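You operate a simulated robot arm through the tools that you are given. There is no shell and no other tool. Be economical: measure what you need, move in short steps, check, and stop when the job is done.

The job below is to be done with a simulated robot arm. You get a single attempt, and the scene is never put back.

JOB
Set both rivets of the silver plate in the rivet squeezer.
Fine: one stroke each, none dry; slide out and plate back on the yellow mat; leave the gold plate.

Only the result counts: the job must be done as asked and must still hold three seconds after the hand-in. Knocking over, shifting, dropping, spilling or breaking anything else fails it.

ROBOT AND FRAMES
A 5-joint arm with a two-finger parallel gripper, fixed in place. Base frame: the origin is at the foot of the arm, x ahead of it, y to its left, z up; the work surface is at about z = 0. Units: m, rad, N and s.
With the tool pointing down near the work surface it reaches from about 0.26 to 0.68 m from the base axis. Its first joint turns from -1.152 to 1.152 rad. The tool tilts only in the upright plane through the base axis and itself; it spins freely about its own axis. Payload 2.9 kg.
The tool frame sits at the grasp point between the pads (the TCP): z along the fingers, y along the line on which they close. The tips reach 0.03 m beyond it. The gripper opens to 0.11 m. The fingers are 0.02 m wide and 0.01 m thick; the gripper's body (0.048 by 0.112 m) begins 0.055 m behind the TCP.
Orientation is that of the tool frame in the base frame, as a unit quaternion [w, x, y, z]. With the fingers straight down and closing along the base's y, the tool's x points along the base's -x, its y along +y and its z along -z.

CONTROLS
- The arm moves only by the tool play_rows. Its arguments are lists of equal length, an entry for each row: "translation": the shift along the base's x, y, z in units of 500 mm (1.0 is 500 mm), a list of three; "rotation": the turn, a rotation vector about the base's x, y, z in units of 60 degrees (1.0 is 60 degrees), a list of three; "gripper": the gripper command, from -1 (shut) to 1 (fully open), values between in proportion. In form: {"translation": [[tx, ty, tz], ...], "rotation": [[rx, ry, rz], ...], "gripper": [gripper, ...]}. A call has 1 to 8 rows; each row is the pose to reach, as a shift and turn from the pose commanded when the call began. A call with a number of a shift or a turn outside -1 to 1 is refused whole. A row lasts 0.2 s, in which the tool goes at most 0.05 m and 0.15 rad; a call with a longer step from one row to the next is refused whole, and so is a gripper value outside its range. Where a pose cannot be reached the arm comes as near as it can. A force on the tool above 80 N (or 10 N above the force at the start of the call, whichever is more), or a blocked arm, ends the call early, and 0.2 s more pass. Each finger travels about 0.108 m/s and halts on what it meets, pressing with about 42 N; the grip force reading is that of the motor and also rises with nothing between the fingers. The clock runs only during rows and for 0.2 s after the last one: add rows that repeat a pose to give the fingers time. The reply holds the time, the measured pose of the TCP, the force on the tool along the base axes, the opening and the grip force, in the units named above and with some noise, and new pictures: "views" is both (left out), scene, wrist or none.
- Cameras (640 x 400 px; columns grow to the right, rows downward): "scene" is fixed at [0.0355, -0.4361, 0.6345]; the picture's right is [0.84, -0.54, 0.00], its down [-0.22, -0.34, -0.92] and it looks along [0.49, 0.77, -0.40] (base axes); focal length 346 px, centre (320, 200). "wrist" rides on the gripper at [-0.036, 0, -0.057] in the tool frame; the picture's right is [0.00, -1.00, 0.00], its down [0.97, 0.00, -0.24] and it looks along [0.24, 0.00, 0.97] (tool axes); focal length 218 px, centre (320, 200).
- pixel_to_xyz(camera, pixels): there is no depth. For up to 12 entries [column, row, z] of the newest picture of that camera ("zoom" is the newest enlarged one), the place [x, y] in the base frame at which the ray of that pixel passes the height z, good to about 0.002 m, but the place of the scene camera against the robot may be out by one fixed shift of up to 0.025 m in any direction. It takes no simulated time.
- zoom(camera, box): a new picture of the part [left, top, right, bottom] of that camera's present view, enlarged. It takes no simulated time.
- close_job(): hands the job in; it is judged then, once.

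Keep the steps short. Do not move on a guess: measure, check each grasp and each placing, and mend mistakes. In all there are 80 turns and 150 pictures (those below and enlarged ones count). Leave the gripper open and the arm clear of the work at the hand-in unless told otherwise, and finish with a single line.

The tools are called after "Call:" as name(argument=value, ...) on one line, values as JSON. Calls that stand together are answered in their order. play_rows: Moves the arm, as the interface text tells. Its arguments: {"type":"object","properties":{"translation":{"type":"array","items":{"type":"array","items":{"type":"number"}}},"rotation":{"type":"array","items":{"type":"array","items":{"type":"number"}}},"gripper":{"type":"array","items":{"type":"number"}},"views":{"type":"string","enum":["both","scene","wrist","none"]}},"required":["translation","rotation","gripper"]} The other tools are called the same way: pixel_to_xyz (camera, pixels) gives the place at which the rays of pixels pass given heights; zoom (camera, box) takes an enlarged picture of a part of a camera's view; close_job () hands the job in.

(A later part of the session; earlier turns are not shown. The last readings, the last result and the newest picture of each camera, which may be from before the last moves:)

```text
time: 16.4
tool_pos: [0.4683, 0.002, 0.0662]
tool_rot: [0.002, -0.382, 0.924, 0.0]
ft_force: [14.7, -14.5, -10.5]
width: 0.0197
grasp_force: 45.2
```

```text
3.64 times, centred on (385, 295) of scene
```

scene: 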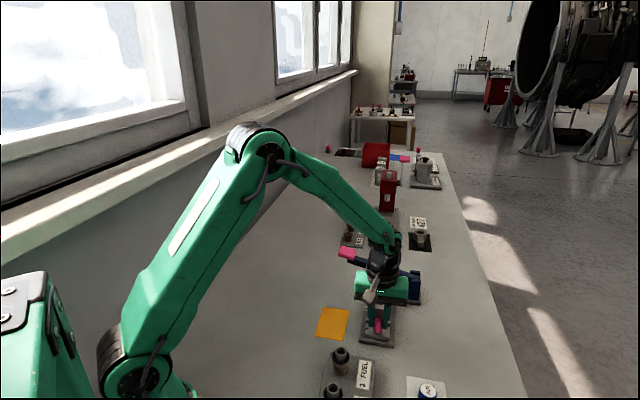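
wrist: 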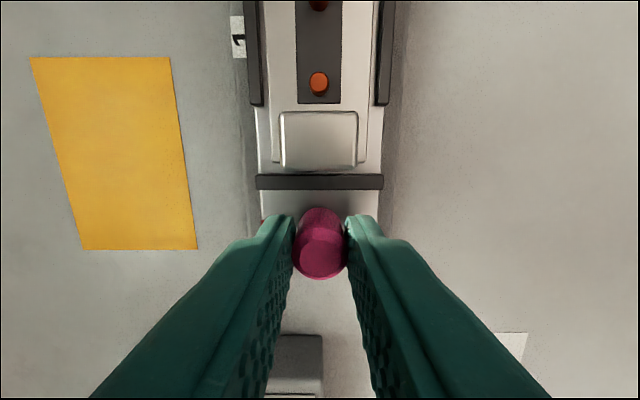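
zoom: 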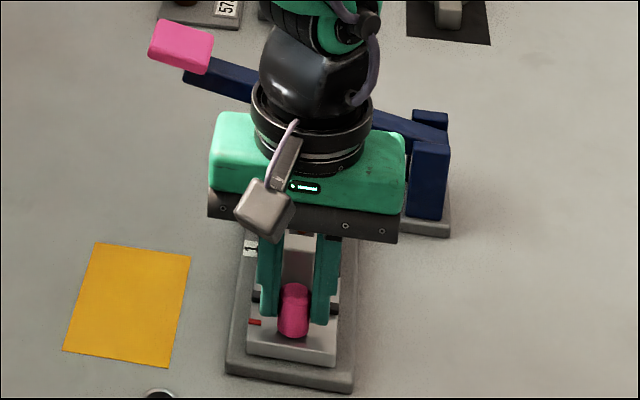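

The knob is gripped, with some sideways strain at 20 N. I'll relieve that by 1 mm and push the slide 70 mm in along its axis, then check the index.

Call:
play_rows(translation=[[0.0014, -0.0014, 0], [0.0274, 0.0246, 0], [0.0534, 0.0506, 0], [0.0794, 0.0766, 0], [0.1004, 0.0976, 0], [0.1004, 0.0976, 0]], rotation=[[0, 0, 0], [0, 0, 0], [0, 0, 0], [0, 0, 0], [0, 0, 0], [0, 0, 0]], gripper=[-1, -1, -1, -1, -1, -1], views="wrist")

Call:
zoom(camera="scene", box=[345, 260, 425, 340])

```text
time: 17.8
tool_pos: [0.5182, 0.0516, 0.0667]
tool_rot: [-0.001, -0.383, 0.924, 0.001]
ft_force: [5.6, -5.6, -13.2]
width: 0.0197
grasp_force: 44.9
```

wrist: 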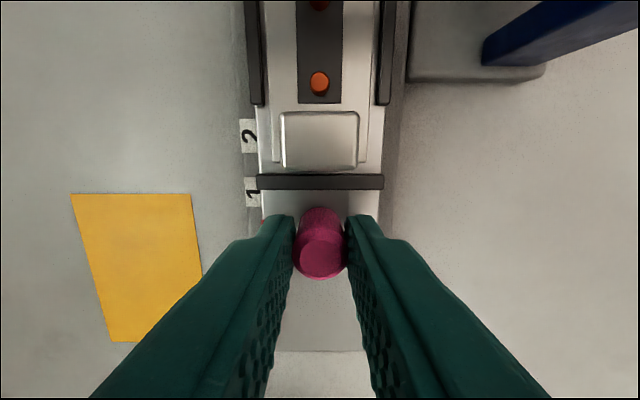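

```text
5.00 times, centred on (385, 300) of scene
```

zoom: 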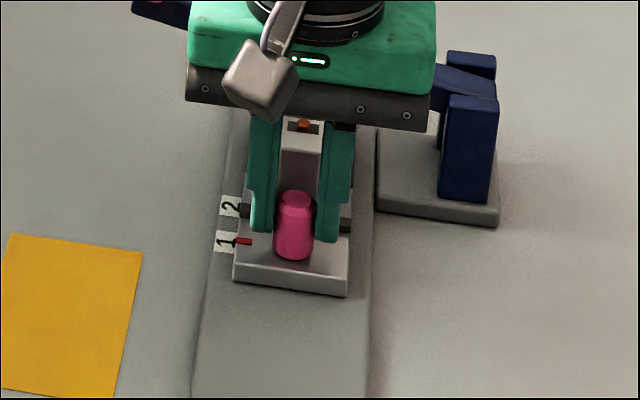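

The scene view has about 15 mm of parallax because the index is higher than the label. I'll measure it with the wrist camera.

Call:
zoom(camera="wrist", box=[220, 100, 300, 230])

Call:
zoom(camera="scene", box=[355, 290, 395, 330])

Call:
pixel_to_xyz(camera="wrist", pixels=[[263, 213, 0.027], [251, 192, 0.012], [249, 136, 0.012], [251, 192, 0.016], [249, 136, 0.016]])

```text
3.08 times, centred on (260, 165) of wrist
```

zoom: 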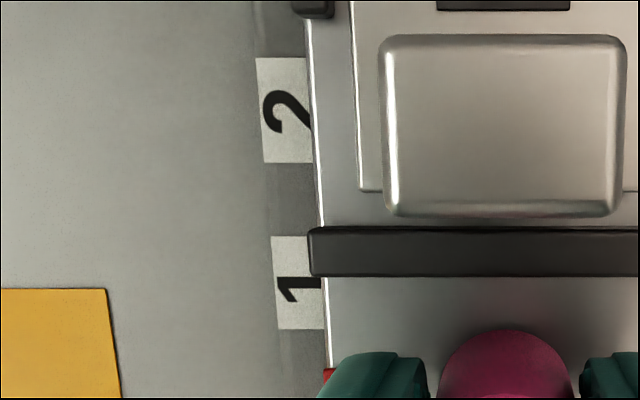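

```text
10.00 times, centred on (375, 310) of scene
```

zoom: 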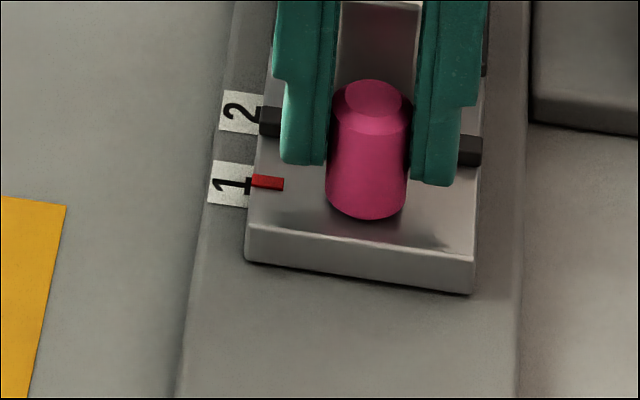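

```text
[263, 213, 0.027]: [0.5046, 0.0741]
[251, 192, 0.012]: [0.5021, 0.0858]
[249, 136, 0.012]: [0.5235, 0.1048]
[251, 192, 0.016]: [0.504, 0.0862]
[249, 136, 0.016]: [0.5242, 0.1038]
```

In the wrist view the index centre is at u ≈ 0.404 and the mark 1 centre at u ≈ 0.4165, so 12–13 mm remain. That also matches the rivet-to-ram distance, so I'll push 12.5 mm more.

Call:
play_rows(translation=[[0.009, 0.009, 0], [0.0178, 0.0178, 0], [0.0178, 0.0178, 0]], rotation=[[0, 0, 0], [0, 0, 0], [0, 0, 0]], gripper=[-1, -1, -1], views="both")

Call:
zoom(camera="wrist", box=[220, 100, 300, 230])

Call:
zoom(camera="scene", box=[345, 250, 425, 320])

```text
time: 18.6
tool_pos: [0.5267, 0.0594, 0.0665]
tool_rot: [0.0, -0.383, 0.924, 0.001]
ft_force: [9.8, -7.6, -16.2]
width: 0.0195
grasp_force: 45.0
```

scene: 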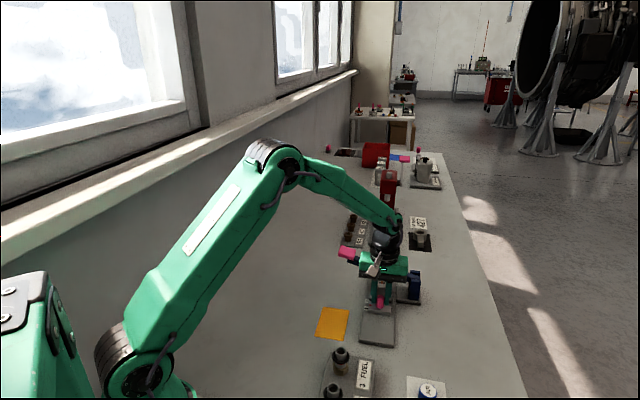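
wrist: 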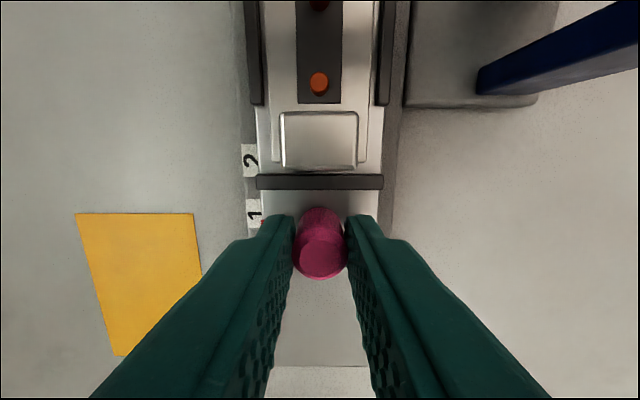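

```text
3.08 times, centred on (260, 165) of wrist
```

zoom: 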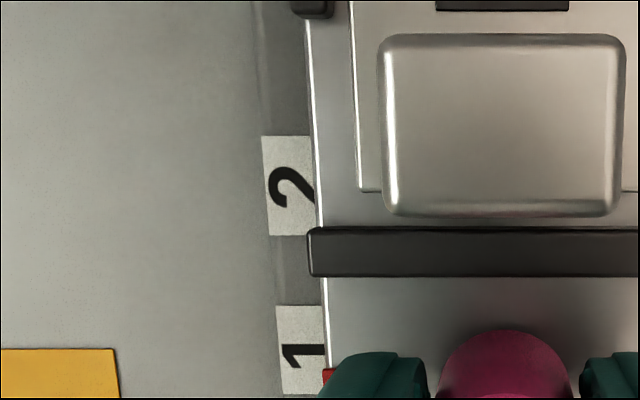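

```text
5.71 times, centred on (385, 285) of scene
```

zoom: 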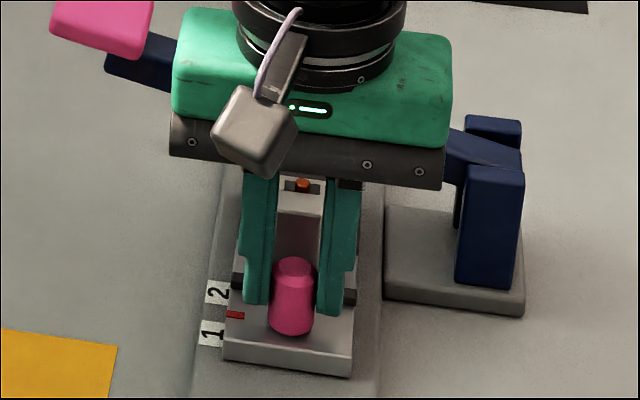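

Alignment looks close, within about 2 mm. I'll release the knob and rise straight up for a cleaner overhead measurement.

Call:
play_rows(translation=[[0, 0, 0], [0, 0, 0], [0, 0, 0.06], [-0.02, -0.02, 0.14], [-0.05, -0.05, 0.2], [-0.05, -0.05, 0.2]], rotation=[[0, 0, 0], [0, 0, 0], [0, 0, 0], [0, 0, 0], [0, 0, 0], [0, 0, 0]], gripper=[-0.3, -0.3, -0.3, 0, 0, 0], views="both")

Call:
zoom(camera="wrist", box=[240, 20, 400, 180])

Call:
zoom(camera="scene", box=[345, 250, 425, 320])

```text
time: 20.0
tool_pos: [0.5021, 0.0329, 0.1669]
tool_rot: [0.001, -0.383, 0.924, 0.0]
ft_force: [-0.7, 0.1, 0.5]
width: 0.0551
grasp_force: 0.0
```

scene: 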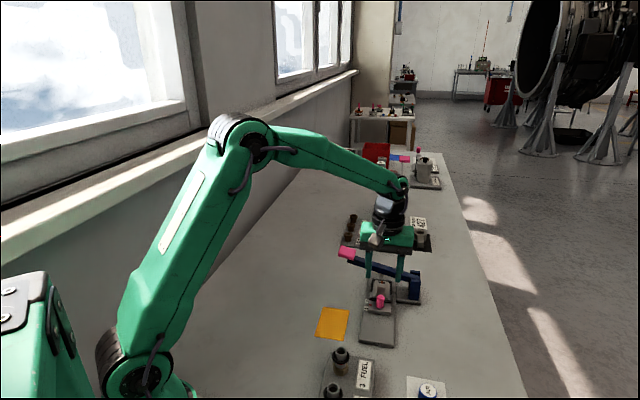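
wrist: 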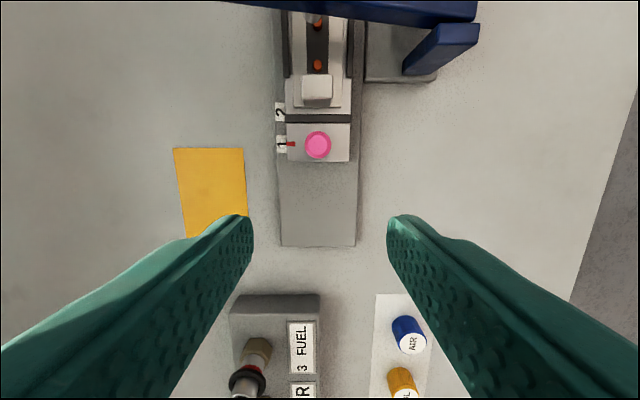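

```text
2.50 times, centred on (320, 100) of wrist
```

zoom: 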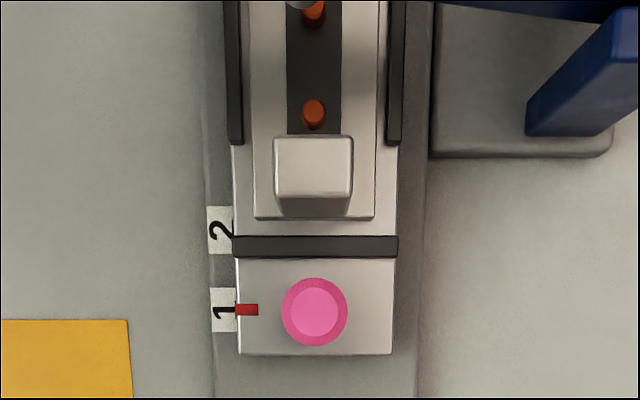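

```text
5.71 times, centred on (385, 285) of scene
```

zoom: 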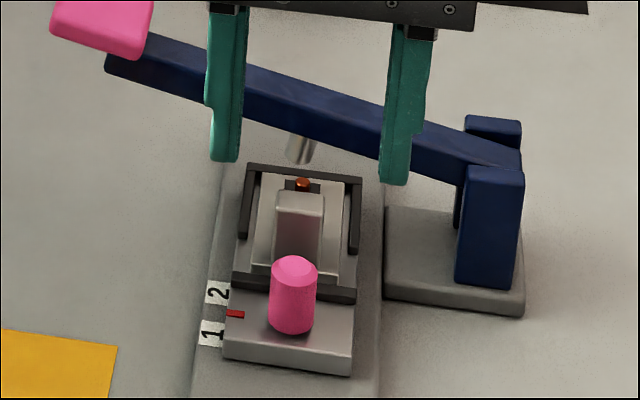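

From straight above, the red index (row 309) lines up with the centre of label 1 (row 310), and the ram is visible over the far rivet. Next I'll close the fingers and go above the lever handle at about (0.515, 0.187).

Call:
play_rows(translation=[[0.0, 0.0, 0.08], [0.01, 0.09, 0.08], [0.02, 0.18, 0.08], [0.0268, 0.25, 0.08], [0.0268, 0.309, 0.08], [0.0268, 0.309, 0.08]], rotation=[[0, 0, 0], [0, 0, 0], [0, 0, 0], [0, 0, 0], [0, 0, 0], [0, 0, 0]], gripper=[0, 0, -0.5, -1, -1, -1], views="both")

Call:
zoom(camera="scene", box=[320, 210, 430, 320])

```text
time: 21.4
tool_pos: [0.5176, 0.1884, 0.2049]
tool_rot: [0.0, -0.383, 0.924, 0.0]
ft_force: [0.3, -0.4, 0.3]
width: 0.0
grasp_force: 37.3
```

scene: 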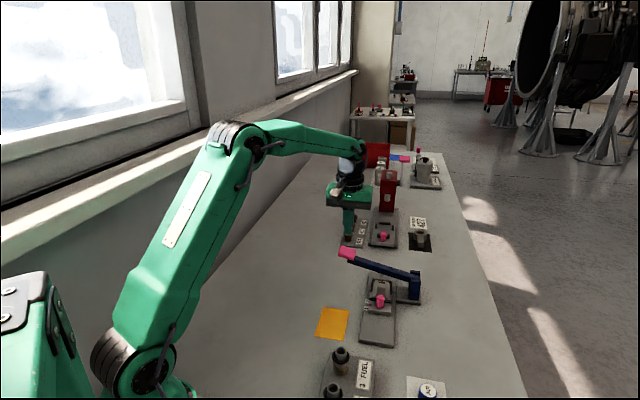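
wrist: 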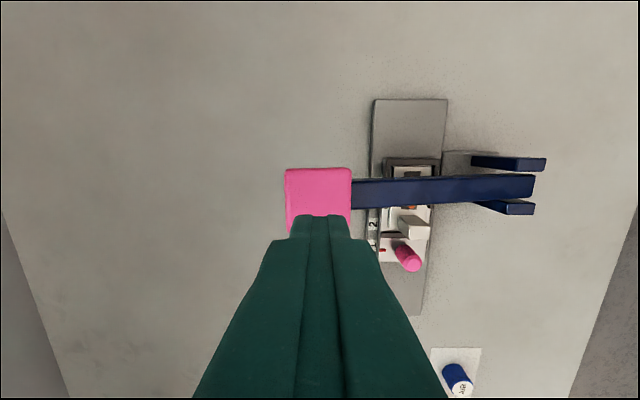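

```text
3.64 times, centred on (375, 265) of scene
```

zoom: 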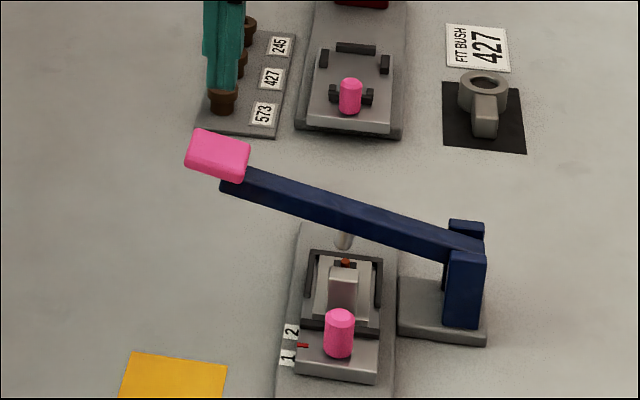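

Call:
pixel_to_xyz(camera="wrist", pixels=[[318, 199, 0.115], [318, 199, 0.125], [285, 169, 0.12], [351, 168, 0.12], [353, 195, 0.11], [533, 187, 0.075]])

Call:
pixel_to_xyz(camera="scene", pixels=[[348, 252, 0.12], [348, 252, 0.13], [348, 252, 0.14]])

```text
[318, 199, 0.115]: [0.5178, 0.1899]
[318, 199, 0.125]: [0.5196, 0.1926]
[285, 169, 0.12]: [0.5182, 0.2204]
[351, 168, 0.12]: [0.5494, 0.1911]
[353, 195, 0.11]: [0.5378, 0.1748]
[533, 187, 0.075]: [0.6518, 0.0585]
```

```text
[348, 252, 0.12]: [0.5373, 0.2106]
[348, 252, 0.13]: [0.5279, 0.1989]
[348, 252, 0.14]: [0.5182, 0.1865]
```

The handle centre is at (0.5185, 0.191), its top is at z ≈ 0.124, and the tool is right above it. I'll lower to contact and begin one smooth downward stroke.

Call:
play_rows(translation=[[0.002, 0.005, -0.06], [0.002, 0.005, -0.09], [0.002, 0.005, -0.105], [0.002, 0.005, -0.12], [0.002, 0.005, -0.135], [0.002, 0.005, -0.15]], rotation=[[0, 0, 0], [0, 0, 0], [0, 0, 0], [0, 0, 0], [0, 0, 0], [0, 0, 0]], gripper=[-1, -1, -1, -1, -1, -1], views="both")

Call:
zoom(camera="scene", box=[320, 210, 430, 320])

```text
time: 22.8
tool_pos: [0.517, 0.1922, 0.1307]
tool_rot: [0.0, -0.383, 0.924, 0.0]
ft_force: [0.2, 0.3, 2.3]
width: 0.0
grasp_force: 37.8
```

scene: 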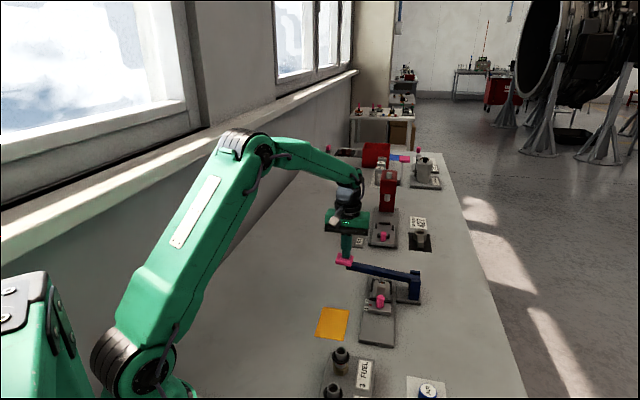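
wrist: 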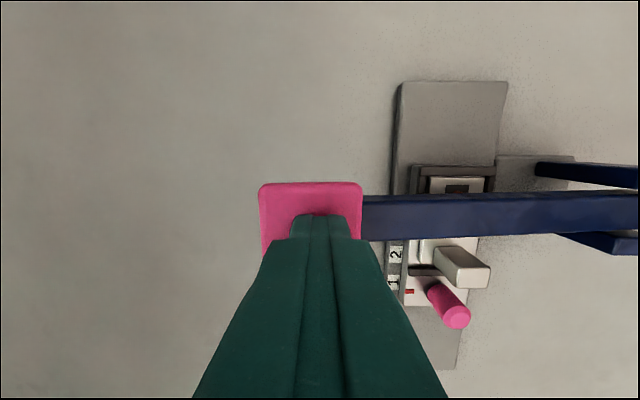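

```text
3.64 times, centred on (375, 265) of scene
```

zoom: 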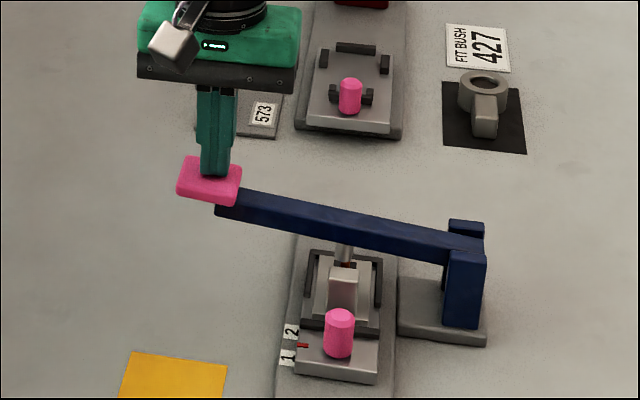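

The lever follows with little force and the ram is coming down. I'll carry on with the same stroke.

Call:
play_rows(translation=[[0, 0, -0.015], [0, 0, -0.03], [0, 0, -0.045], [0, 0, -0.06], [0, 0, -0.06]], rotation=[[0, 0, 0], [0, 0, 0], [0, 0, 0], [0, 0, 0], [0, 0, 0]], gripper=[-1, -1, -1, -1, -1], views="scene")

Call:
zoom(camera="scene", box=[320, 210, 430, 320])

```text
time: 23.9
tool_pos: [0.518, 0.1935, 0.111]
tool_rot: [0.004, -0.383, 0.924, 0.0]
ft_force: [-6.1, -3.7, 11.1]
width: 0.0
grasp_force: 37.8
stopped in row 5: the force on the tool passed its limit (the readings are from after the stop); the commanded pose is now the measured one
```

scene: 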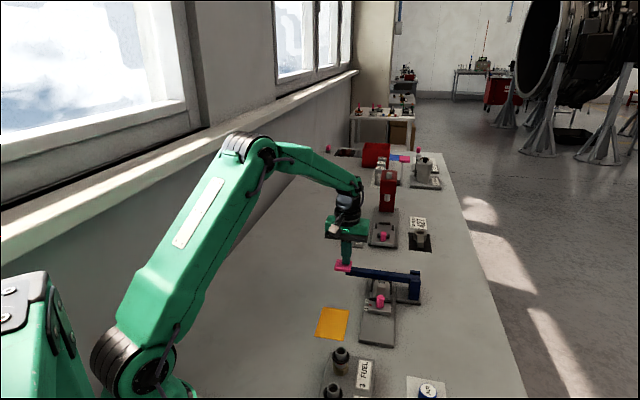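

```text
3.64 times, centred on (375, 265) of scene
```

zoom: 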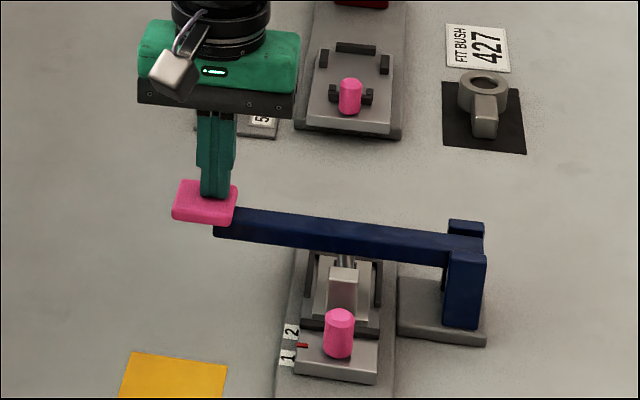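

The force limit stopped it at TCP z = 0.111. I'll press a little further without lifting, to see whether this is the hard stop.

Call:
play_rows(translation=[[0, 0, -0.004], [0, 0, -0.008], [0, 0, -0.012]], rotation=[[0, 0, 0], [0, 0, 0], [0, 0, 0]], gripper=[-1, -1, -1], views="none")

Call:
zoom(camera="scene", box=[340, 255, 425, 320])

```text
time: 24.7
tool_pos: [0.5173, 0.1936, 0.1103]
tool_rot: [0.004, -0.384, 0.923, 0.0]
ft_force: [-28.1, -8.0, 59.6]
width: 0.0001
grasp_force: 37.9
```

```text
6.15 times, centred on (382, 288) of scene
```

zoom: 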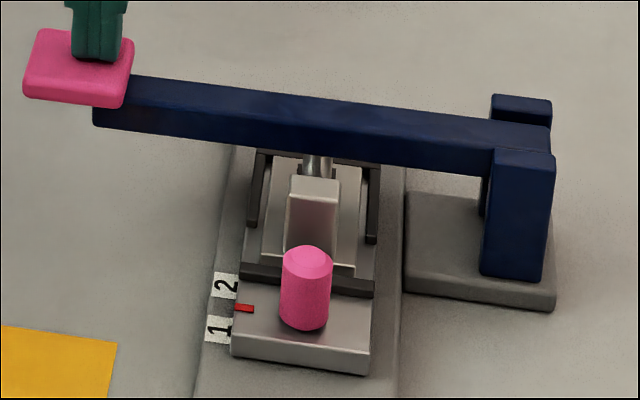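

It's firm at z = 0.110 under 60–80 N, so this is the bottom of the stroke. I'll lift straight up and see whether the lever follows.

Call:
play_rows(translation=[[0, 0, 0.02], [0, 0, 0.06], [0, 0, 0.1], [0, 0, 0.14], [0, 0, 0.18], [0, 0, 0.2]], rotation=[[0, 0, 0], [0, 0, 0], [0, 0, 0], [0, 0, 0], [0, 0, 0], [0, 0, 0]], gripper=[-1, -1, -1, -1, -1, -1], views="both")

Call:
zoom(camera="scene", box=[320, 210, 430, 320])

Call:
zoom(camera="wrist", box=[340, 90, 560, 290])

```text
time: 26.1
tool_pos: [0.5175, 0.193, 0.2053]
tool_rot: [0.003, -0.383, 0.924, 0.001]
ft_force: [-0.9, -0.5, 0.8]
width: 0.0001
grasp_force: 37.3
```

scene: 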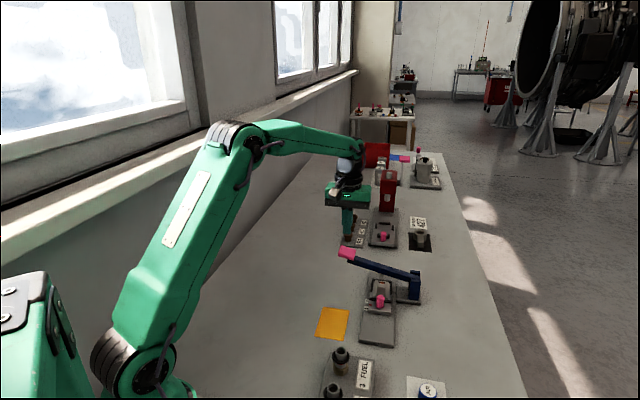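
wrist: 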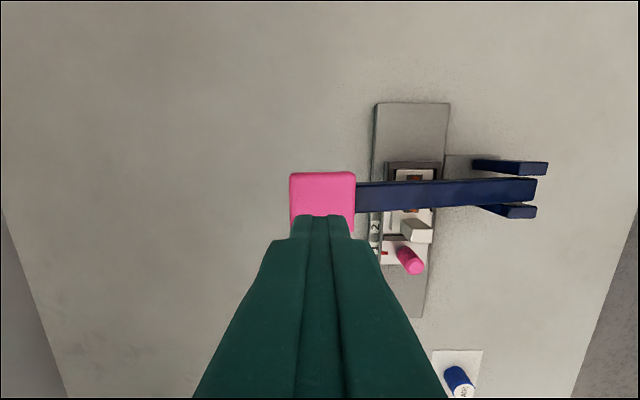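

```text
3.64 times, centred on (375, 265) of scene
```

zoom: 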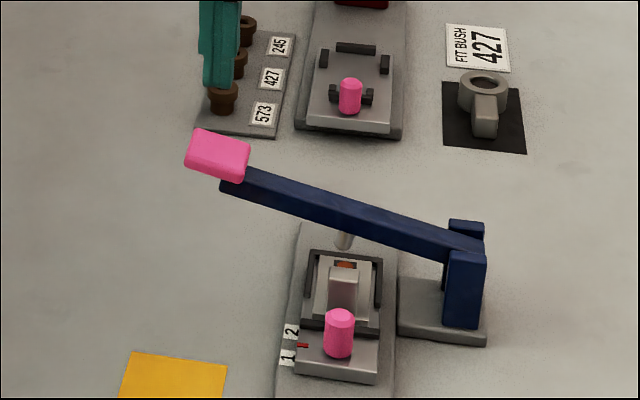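

```text
2.00 times, centred on (450, 190) of wrist
```

zoom: 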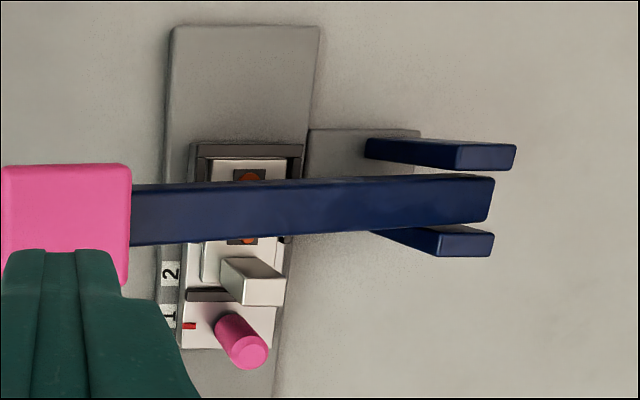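

The lever sprang back by itself, and the far rivet now looks flattened and wider. I'll return above the knob, now at about (0.527, 0.059), with the fingers opened.

Call:
play_rows(translation=[[0.004, -0.09, 0], [0.01, -0.18, 0], [0.0184, -0.267, 0], [0.0184, -0.267, -0.06], [0.0184, -0.267, -0.12], [0.0184, -0.267, -0.12]], rotation=[[0, 0, 0], [0, 0, 0], [0, 0, 0], [0, 0, 0], [0, 0, 0], [0, 0, 0]], gripper=[-1, -0.6, -0.2, -0.2, -0.2, -0.2], views="wrist")

Call:
zoom(camera="wrist", box=[240, 0, 400, 230])

Call:
zoom(camera="scene", box=[340, 250, 420, 320])

```text
time: 27.5
tool_pos: [0.5264, 0.0619, 0.1431]
tool_rot: [0.003, -0.383, 0.924, -0.001]
ft_force: [-0.3, 0.6, -0.4]
width: 0.0439
grasp_force: 0.1
```

wrist: 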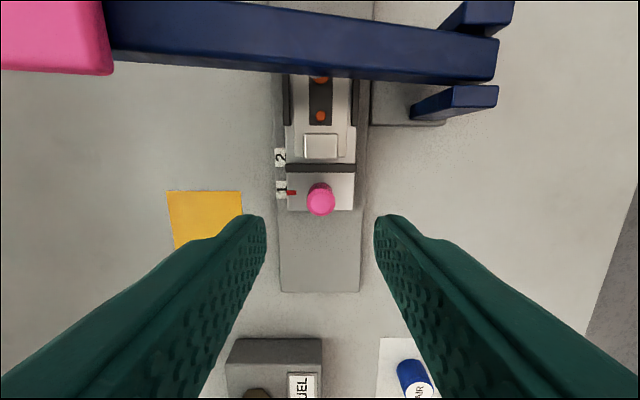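

```text
1.74 times, centred on (320, 115) of wrist
```

zoom: 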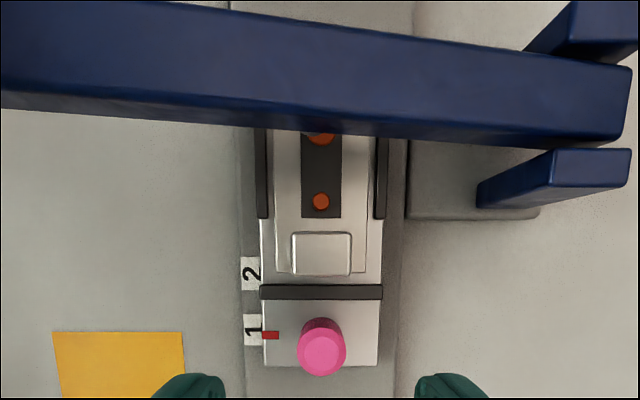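

```text
5.71 times, centred on (380, 285) of scene
```

zoom: 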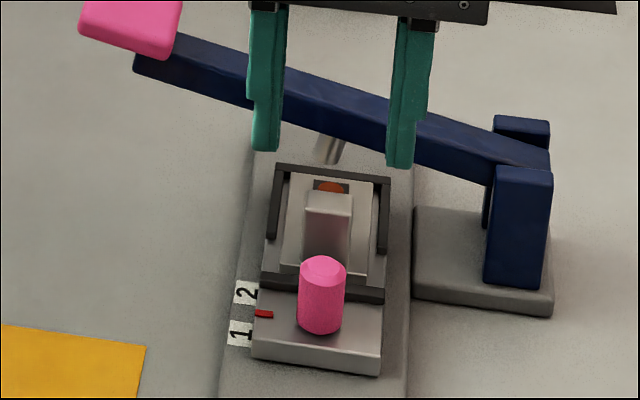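

The knob is centred under the gripper at (321,202). I'll lower, grip it, and check.

Call:
play_rows(translation=[[-0.001, -0.001, -0.07], [-0.001, -0.001, -0.13], [-0.001, -0.001, -0.153], [-0.001, -0.001, -0.153], [-0.001, -0.001, -0.153], [-0.001, -0.001, -0.153]], rotation=[[0, 0, 0], [0, 0, 0], [0, 0, 0], [0, 0, 0], [0, 0, 0], [0, 0, 0]], gripper=[-0.2, -0.2, -0.2, -0.6, -1, -1], views="wrist")

```text
time: 28.9
tool_pos: [0.527, 0.0591, 0.0662]
tool_rot: [0.003, -0.382, 0.924, 0.0]
ft_force: [7.6, -7.8, -5.7]
width: 0.0191
grasp_force: 44.9
```

wrist: 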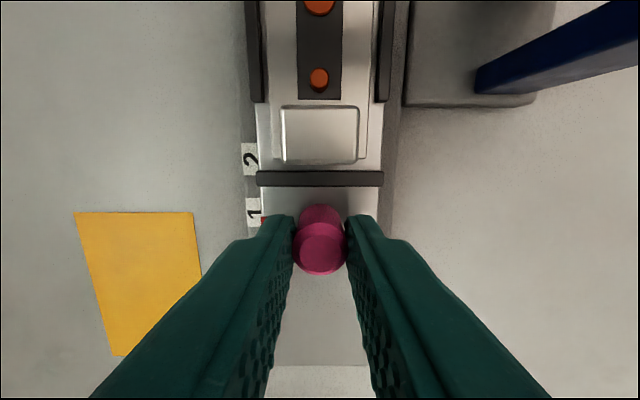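

The grip is good at 19 mm. I'll push 28 mm further towards mark 2 in small steps.

Call:
play_rows(translation=[[0.01, 0.01, 0], [0.02, 0.02, 0], [0.03, 0.03, 0], [0.0396, 0.0396, 0], [0.0396, 0.0396, 0]], rotation=[[0, 0, 0], [0, 0, 0], [0, 0, 0], [0, 0, 0], [0, 0, 0]], gripper=[-1, -1, -1, -1, -1], views="both")

Call:
zoom(camera="wrist", box=[220, 100, 300, 230])

Call:
zoom(camera="scene", box=[340, 240, 430, 320])

```text
time: 30.1
tool_pos: [0.5454, 0.0802, 0.0673]
tool_rot: [0.002, -0.384, 0.923, -0.001]
ft_force: [5.8, -6.5, -6.8]
width: 0.0199
grasp_force: 44.9
```

scene: 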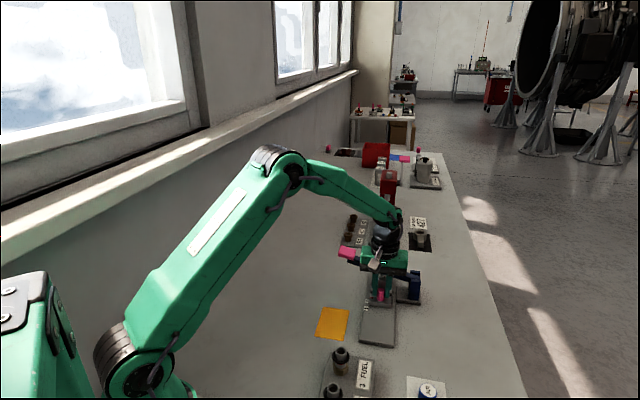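
wrist: 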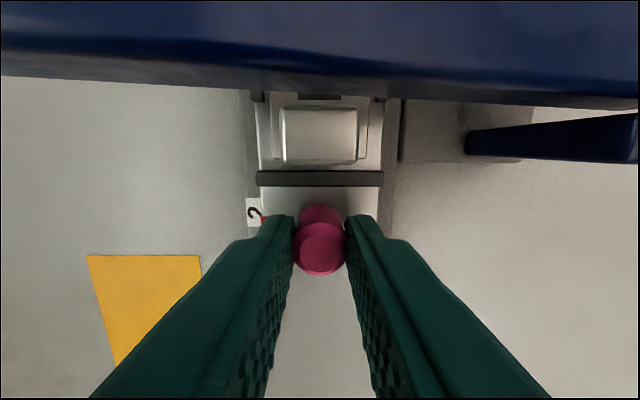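

```text
3.08 times, centred on (260, 165) of wrist
```

zoom: 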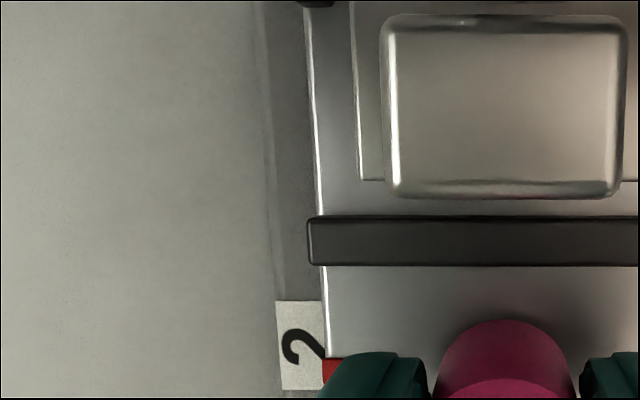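

```text
5.00 times, centred on (385, 280) of scene
```

zoom: 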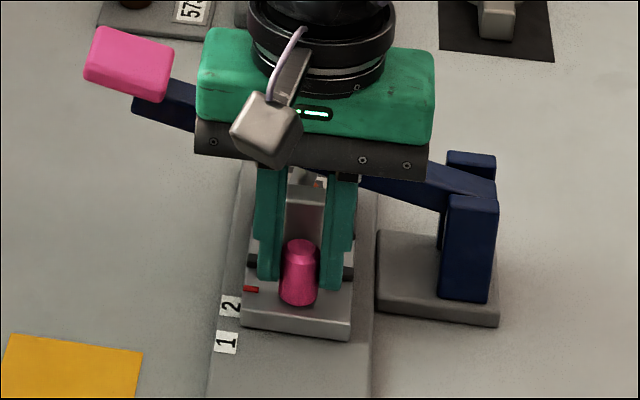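

The index is within about 1 mm of mark 2. I'll release and rise, backing off, for an overhead check.

Call:
play_rows(translation=[[0, 0, 0], [0, 0, 0], [-0.004, -0.004, 0.06], [-0.03, -0.03, 0.14], [-0.05, -0.05, 0.2], [-0.05, -0.05, 0.2]], rotation=[[0, 0, 0], [0, 0, 0], [0, 0, 0], [0, 0, 0], [0, 0, 0], [0, 0, 0]], gripper=[-0.3, -0.3, -0.3, 0, 0, 0], views="wrist")

Call:
zoom(camera="wrist", box=[240, 20, 400, 180])

```text
time: 31.5
tool_pos: [0.5208, 0.0546, 0.1665]
tool_rot: [0.002, -0.383, 0.924, -0.001]
ft_force: [0.2, 0.2, 0.6]
width: 0.0548
grasp_force: 0.1
```

wrist: 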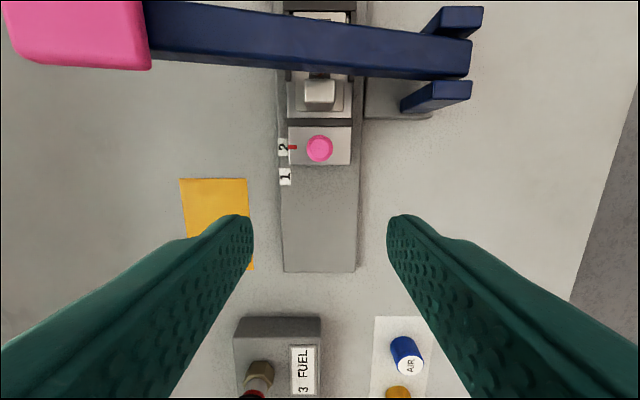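

```text
2.50 times, centred on (320, 100) of wrist
```

zoom: 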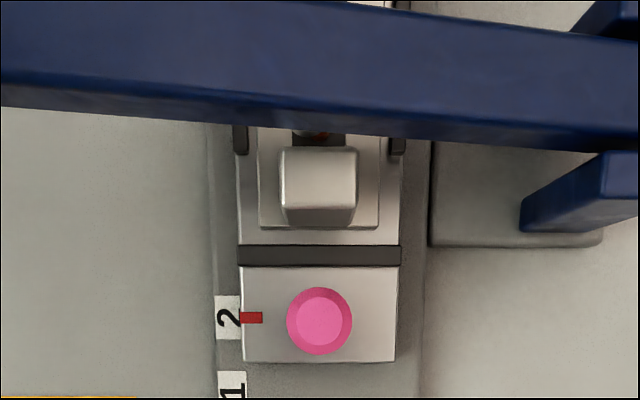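

The index (row 318) is at the centre of label 2 (row 317.5). I'll go back above the lever handle with the fingers closed.

Call:
play_rows(translation=[[0.0, 0.0, 0.077], [-0.002, 0.09, 0.077], [-0.0046, 0.18, 0.077], [-0.0046, 0.275, 0.077], [-0.0046, 0.275, 0.077]], rotation=[[0, 0, 0], [0, 0, 0], [0, 0, 0], [0, 0, 0], [0, 0, 0]], gripper=[0, -0.4, -1, -1, -1], views="wrist")

```text
time: 32.7
tool_pos: [0.5193, 0.1969, 0.2058]
tool_rot: [0.003, -0.383, 0.924, 0.001]
ft_force: [0.1, 0.3, 0.2]
width: 0.0001
grasp_force: 37.7
```

wrist: 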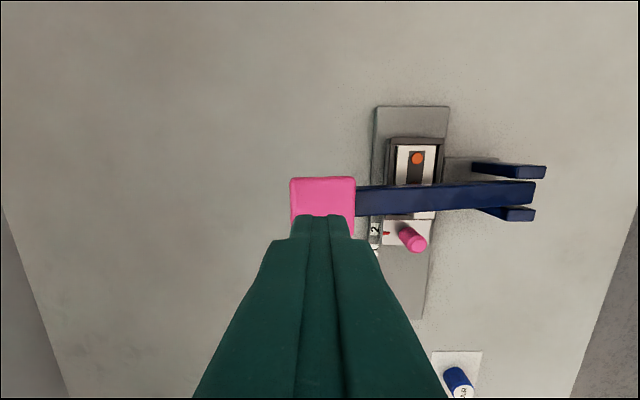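

The handle is directly under the fingers, so I'll make the second stroke in one smooth push.

Call:
play_rows(translation=[[-0.003, -0.005, -0.06], [-0.003, -0.005, -0.09], [-0.003, -0.005, -0.11], [-0.003, -0.005, -0.13], [-0.003, -0.005, -0.15], [-0.003, -0.005, -0.17], [-0.003, -0.005, -0.19], [-0.003, -0.005, -0.205]], rotation=[[0, 0, 0], [0, 0, 0], [0, 0, 0], [0, 0, 0], [0, 0, 0], [0, 0, 0], [0, 0, 0], [0, 0, 0]], gripper=[-1, -1, -1, -1, -1, -1, -1, -1], views="scene")

Call:
zoom(camera="scene", box=[340, 255, 425, 320])

```text
time: 34.5
tool_pos: [0.5158, 0.1902, 0.1107]
tool_rot: [0.004, -0.385, 0.923, 0.0]
ft_force: [-30.2, -3.1, 63.9]
width: 0.0
grasp_force: 37.3
```

scene: 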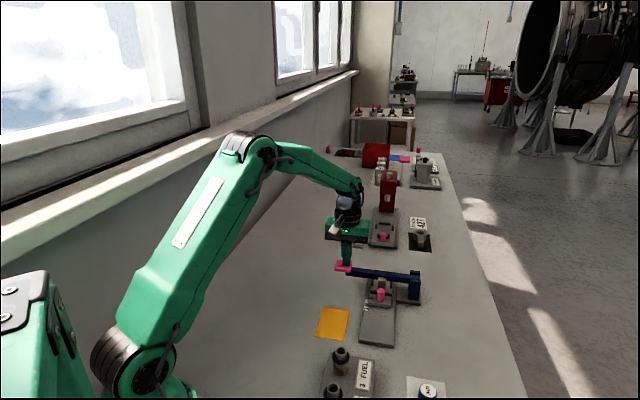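

```text
6.15 times, centred on (382, 288) of scene
```

zoom: 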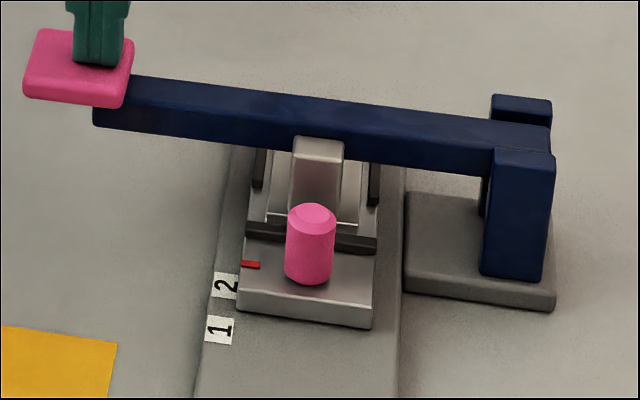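

It reached the same depth, z = 0.1107, with 64 N. I'll press 2–3 mm more to be sure it is at the end, without lifting.

Call:
play_rows(translation=[[0, 0, -0.003], [0, 0, -0.006]], rotation=[[0, 0, 0], [0, 0, 0]], gripper=[-1, -1], views="none")

```text
time: 35.0
tool_pos: [0.5165, 0.1896, 0.1119]
tool_rot: [0.006, -0.384, 0.923, 0.0]
ft_force: [-5.1, -2.5, 11.9]
width: 0.0
grasp_force: 37.9
stopped in row 2: the force on the tool passed its limit (the readings are from after the stop); the commanded pose is now the measured one
```

It's at the hard stop. I'll lift the tool straight up in one motion and look.

Call:
play_rows(translation=[[0, 0, 0.03], [0, 0, 0.08], [0, 0, 0.12], [0, 0, 0.16], [0, 0, 0.186], [0, 0, 0.186]], rotation=[[0, 0, 0], [0, 0, 0], [0, 0, 0], [0, 0, 0], [0, 0, 0], [0, 0, 0]], gripper=[-1, -1, -1, -1, -1, -1], views="both")

Call:
zoom(camera="scene", box=[320, 230, 430, 320])

```text
time: 36.4
tool_pos: [0.5184, 0.1897, 0.2012]
tool_rot: [0.005, -0.383, 0.924, 0.0]
ft_force: [0.0, -1.2, -0.2]
width: 0.0002
grasp_force: 37.7
```

scene: 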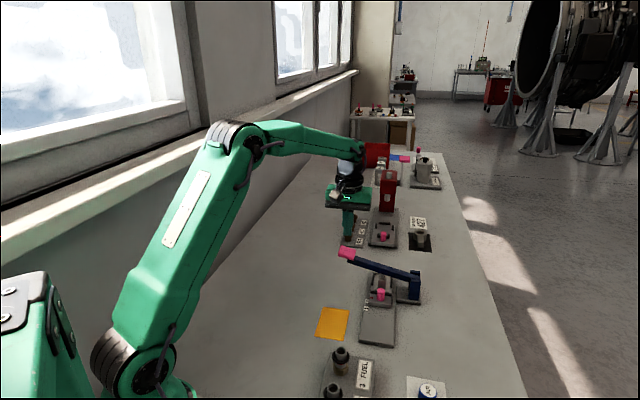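
wrist: 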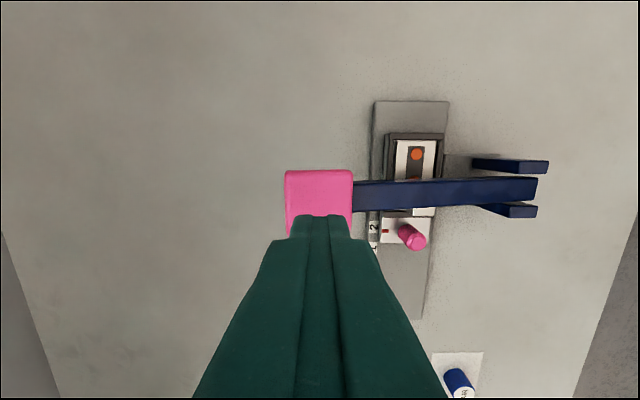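

```text
4.44 times, centred on (375, 275) of scene
```

zoom: 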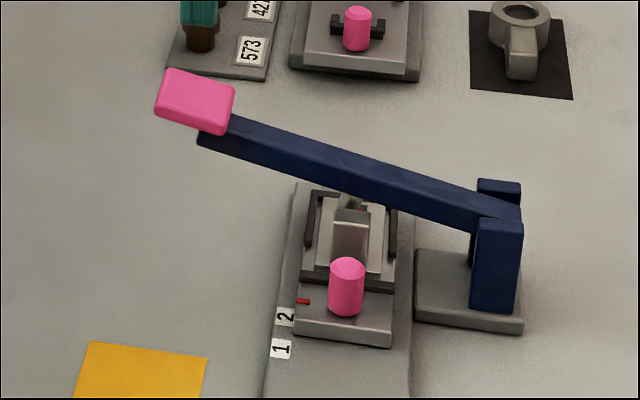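

The lever is back up. I'll return above the knob at about (0.545, 0.080).

Call:
play_rows(translation=[[0.01, -0.07, 0], [0.03, -0.15, 0], [0.053, -0.219, 0], [0.053, -0.219, -0.06], [0.053, -0.219, -0.11], [0.053, -0.219, -0.11]], rotation=[[0, 0, 0], [0, 0, 0], [0, 0, 0], [0, 0, 0], [0, 0, 0], [0, 0, 0]], gripper=[-1, -0.6, -0.2, -0.2, -0.2, -0.2], views="wrist")

```text
time: 37.8
tool_pos: [0.5407, 0.0808, 0.147]
tool_rot: [0.005, -0.383, 0.924, -0.002]
ft_force: [0.6, -1.1, 1.4]
width: 0.0439
grasp_force: 0.1
```

wrist: 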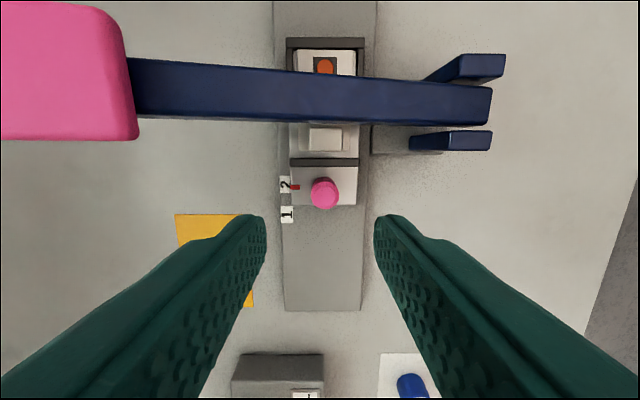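

The knob shows 4 px right and slightly ahead, so I'll shift by (+5, +1) mm, lower and grip.

Call:
play_rows(translation=[[0.01, 0.0024, -0.07], [0.01, 0.0024, -0.13], [0.01, 0.0024, -0.16], [0.01, 0.0024, -0.16], [0.01, 0.0024, -0.16], [0.01, 0.0024, -0.16]], rotation=[[0, 0, 0], [0, 0, 0], [0, 0, 0], [0, 0, 0], [0, 0, 0], [0, 0, 0]], gripper=[-0.2, -0.2, -0.2, -0.6, -1, -1], views="wrist")

```text
time: 39.2
tool_pos: [0.5497, 0.083, 0.0696]
tool_rot: [0.008, -0.382, 0.924, -0.002]
ft_force: [30.5, -29.1, -13.5]
width: 0.0194
grasp_force: 44.7
```

wrist: 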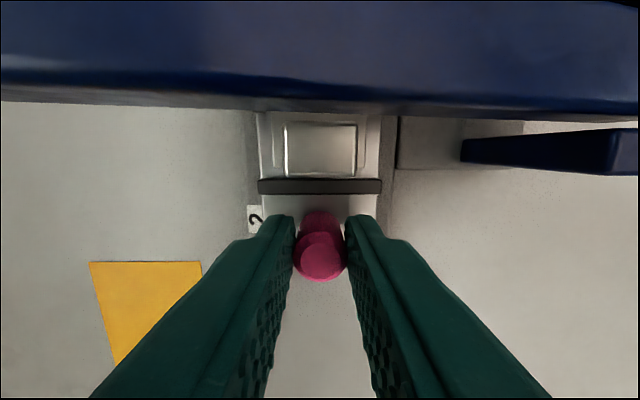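

There is 42 N of sideways strain. I'll relieve it by 2 mm, then pull the slide back out along its axis, about 108 mm.

Call:
play_rows(translation=[[0.0028, -0.0028, 0], [-0.0232, -0.0288, 0], [-0.0492, -0.0548, 0], [-0.0752, -0.0808, 0], [-0.1012, -0.1068, 0], [-0.1272, -0.1328, 0], [-0.1502, -0.1558, 0], [-0.1502, -0.1558, 0]], rotation=[[0, 0, 0], [0, 0, 0], [0, 0, 0], [0, 0, 0], [0, 0, 0], [0, 0, 0], [0, 0, 0], [0, 0, 0]], gripper=[-1, -1, -1, -1, -1, -1, -1, -1], views="both")

Call:
zoom(camera="scene", box=[340, 260, 420, 350])

```text
time: 41.0
tool_pos: [0.4704, 0.0029, 0.0692]
tool_rot: [0.004, -0.384, 0.923, -0.001]
ft_force: [-12.6, 18.2, 22.1]
width: 0.0196
grasp_force: 44.7
```

scene: 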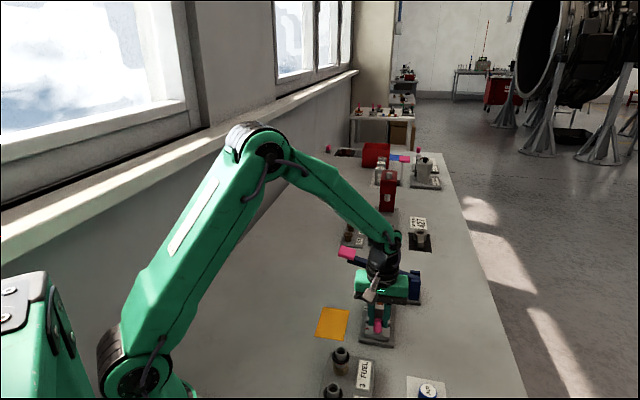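
wrist: 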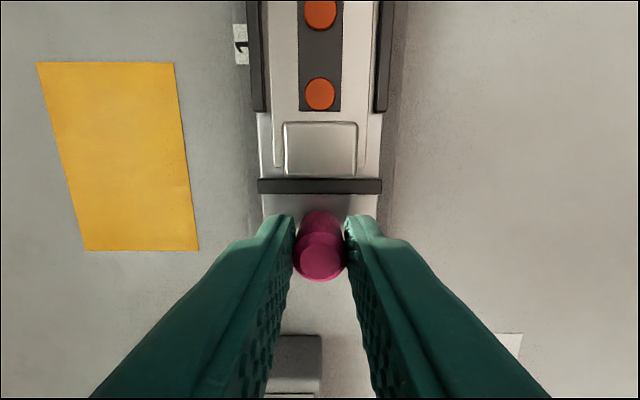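

```text
4.44 times, centred on (380, 305) of scene
```

zoom: 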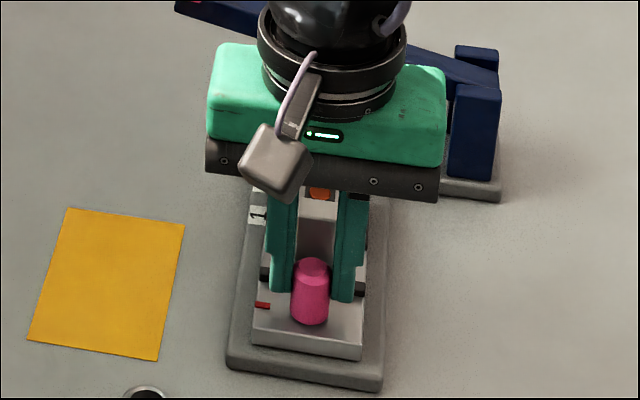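

Both rivets are now wide and flat. The slide is about 2 mm short of its start, so I'll pull a little further and see whether it stops.

Call:
play_rows(translation=[[-0.002, -0.003, 0], [-0.004, -0.006, 0], [-0.004, -0.006, 0]], rotation=[[0, 0, 0], [0, 0, 0], [0, 0, 0]], gripper=[-1, -1, -1], views="none")

Call:
zoom(camera="scene", box=[340, 270, 420, 350])

```text
time: 41.8
tool_pos: [0.4691, 0.0043, 0.0676]
tool_rot: [0.006, -0.387, 0.922, -0.002]
ft_force: [2.7, 46.8, 7.9]
width: 0.0196
grasp_force: 45.4
```

```text
5.00 times, centred on (380, 310) of scene
```

zoom: 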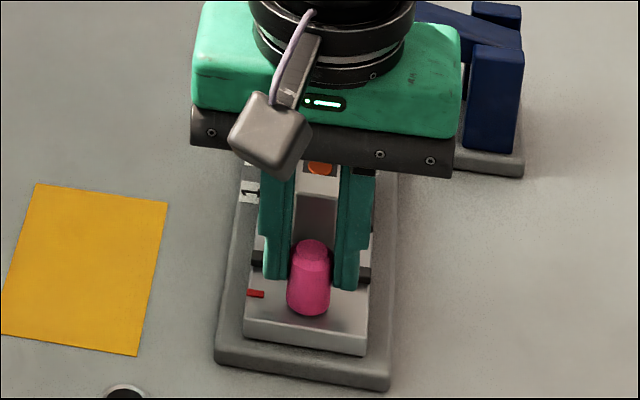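

The slide is at its end stop: the index is at (255,293), the same as at the start. I'll relax the pull, release, rise and move above the plate's grip block.

Call:
play_rows(translation=[[0.002, 0.004, 0], [0.002, 0.004, 0], [0.002, 0.004, 0], [0.002, 0.004, 0.07], [0.02, 0.02, 0.13], [0.056, 0.052, 0.13], [0.056, 0.052, 0.13]], rotation=[[0, 0, 0], [0, 0, 0], [0, 0, 0], [0, 0, 0], [0, 0, 0], [0, 0, 0], [0, 0, 0]], gripper=[-1, -0.3, -0.2, -0.2, -0.2, -0.2, -0.2], views="wrist")

Call:
zoom(camera="wrist", box=[240, 60, 400, 260])

Call:
zoom(camera="scene", box=[340, 270, 420, 350])

```text
time: 43.4
tool_pos: [0.4972, 0.0283, 0.1317]
tool_rot: [0.004, -0.383, 0.924, -0.002]
ft_force: [0.0, 0.7, 0.6]
width: 0.044
grasp_force: 0.1
```

wrist: 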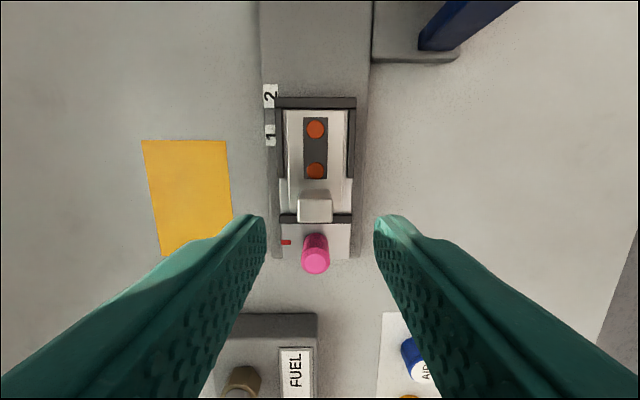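

```text
2.00 times, centred on (320, 160) of wrist
```

zoom: 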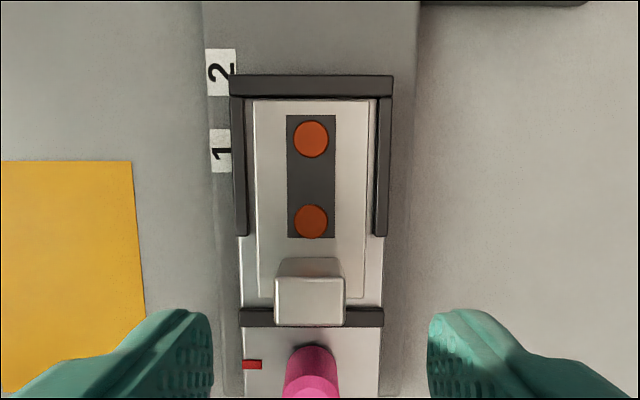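

```text
5.00 times, centred on (380, 310) of scene
```

zoom: 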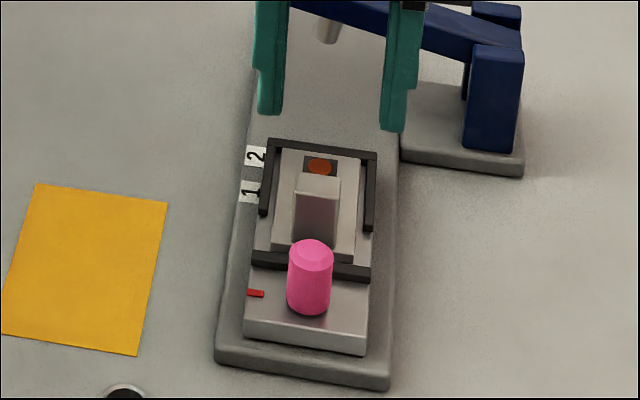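

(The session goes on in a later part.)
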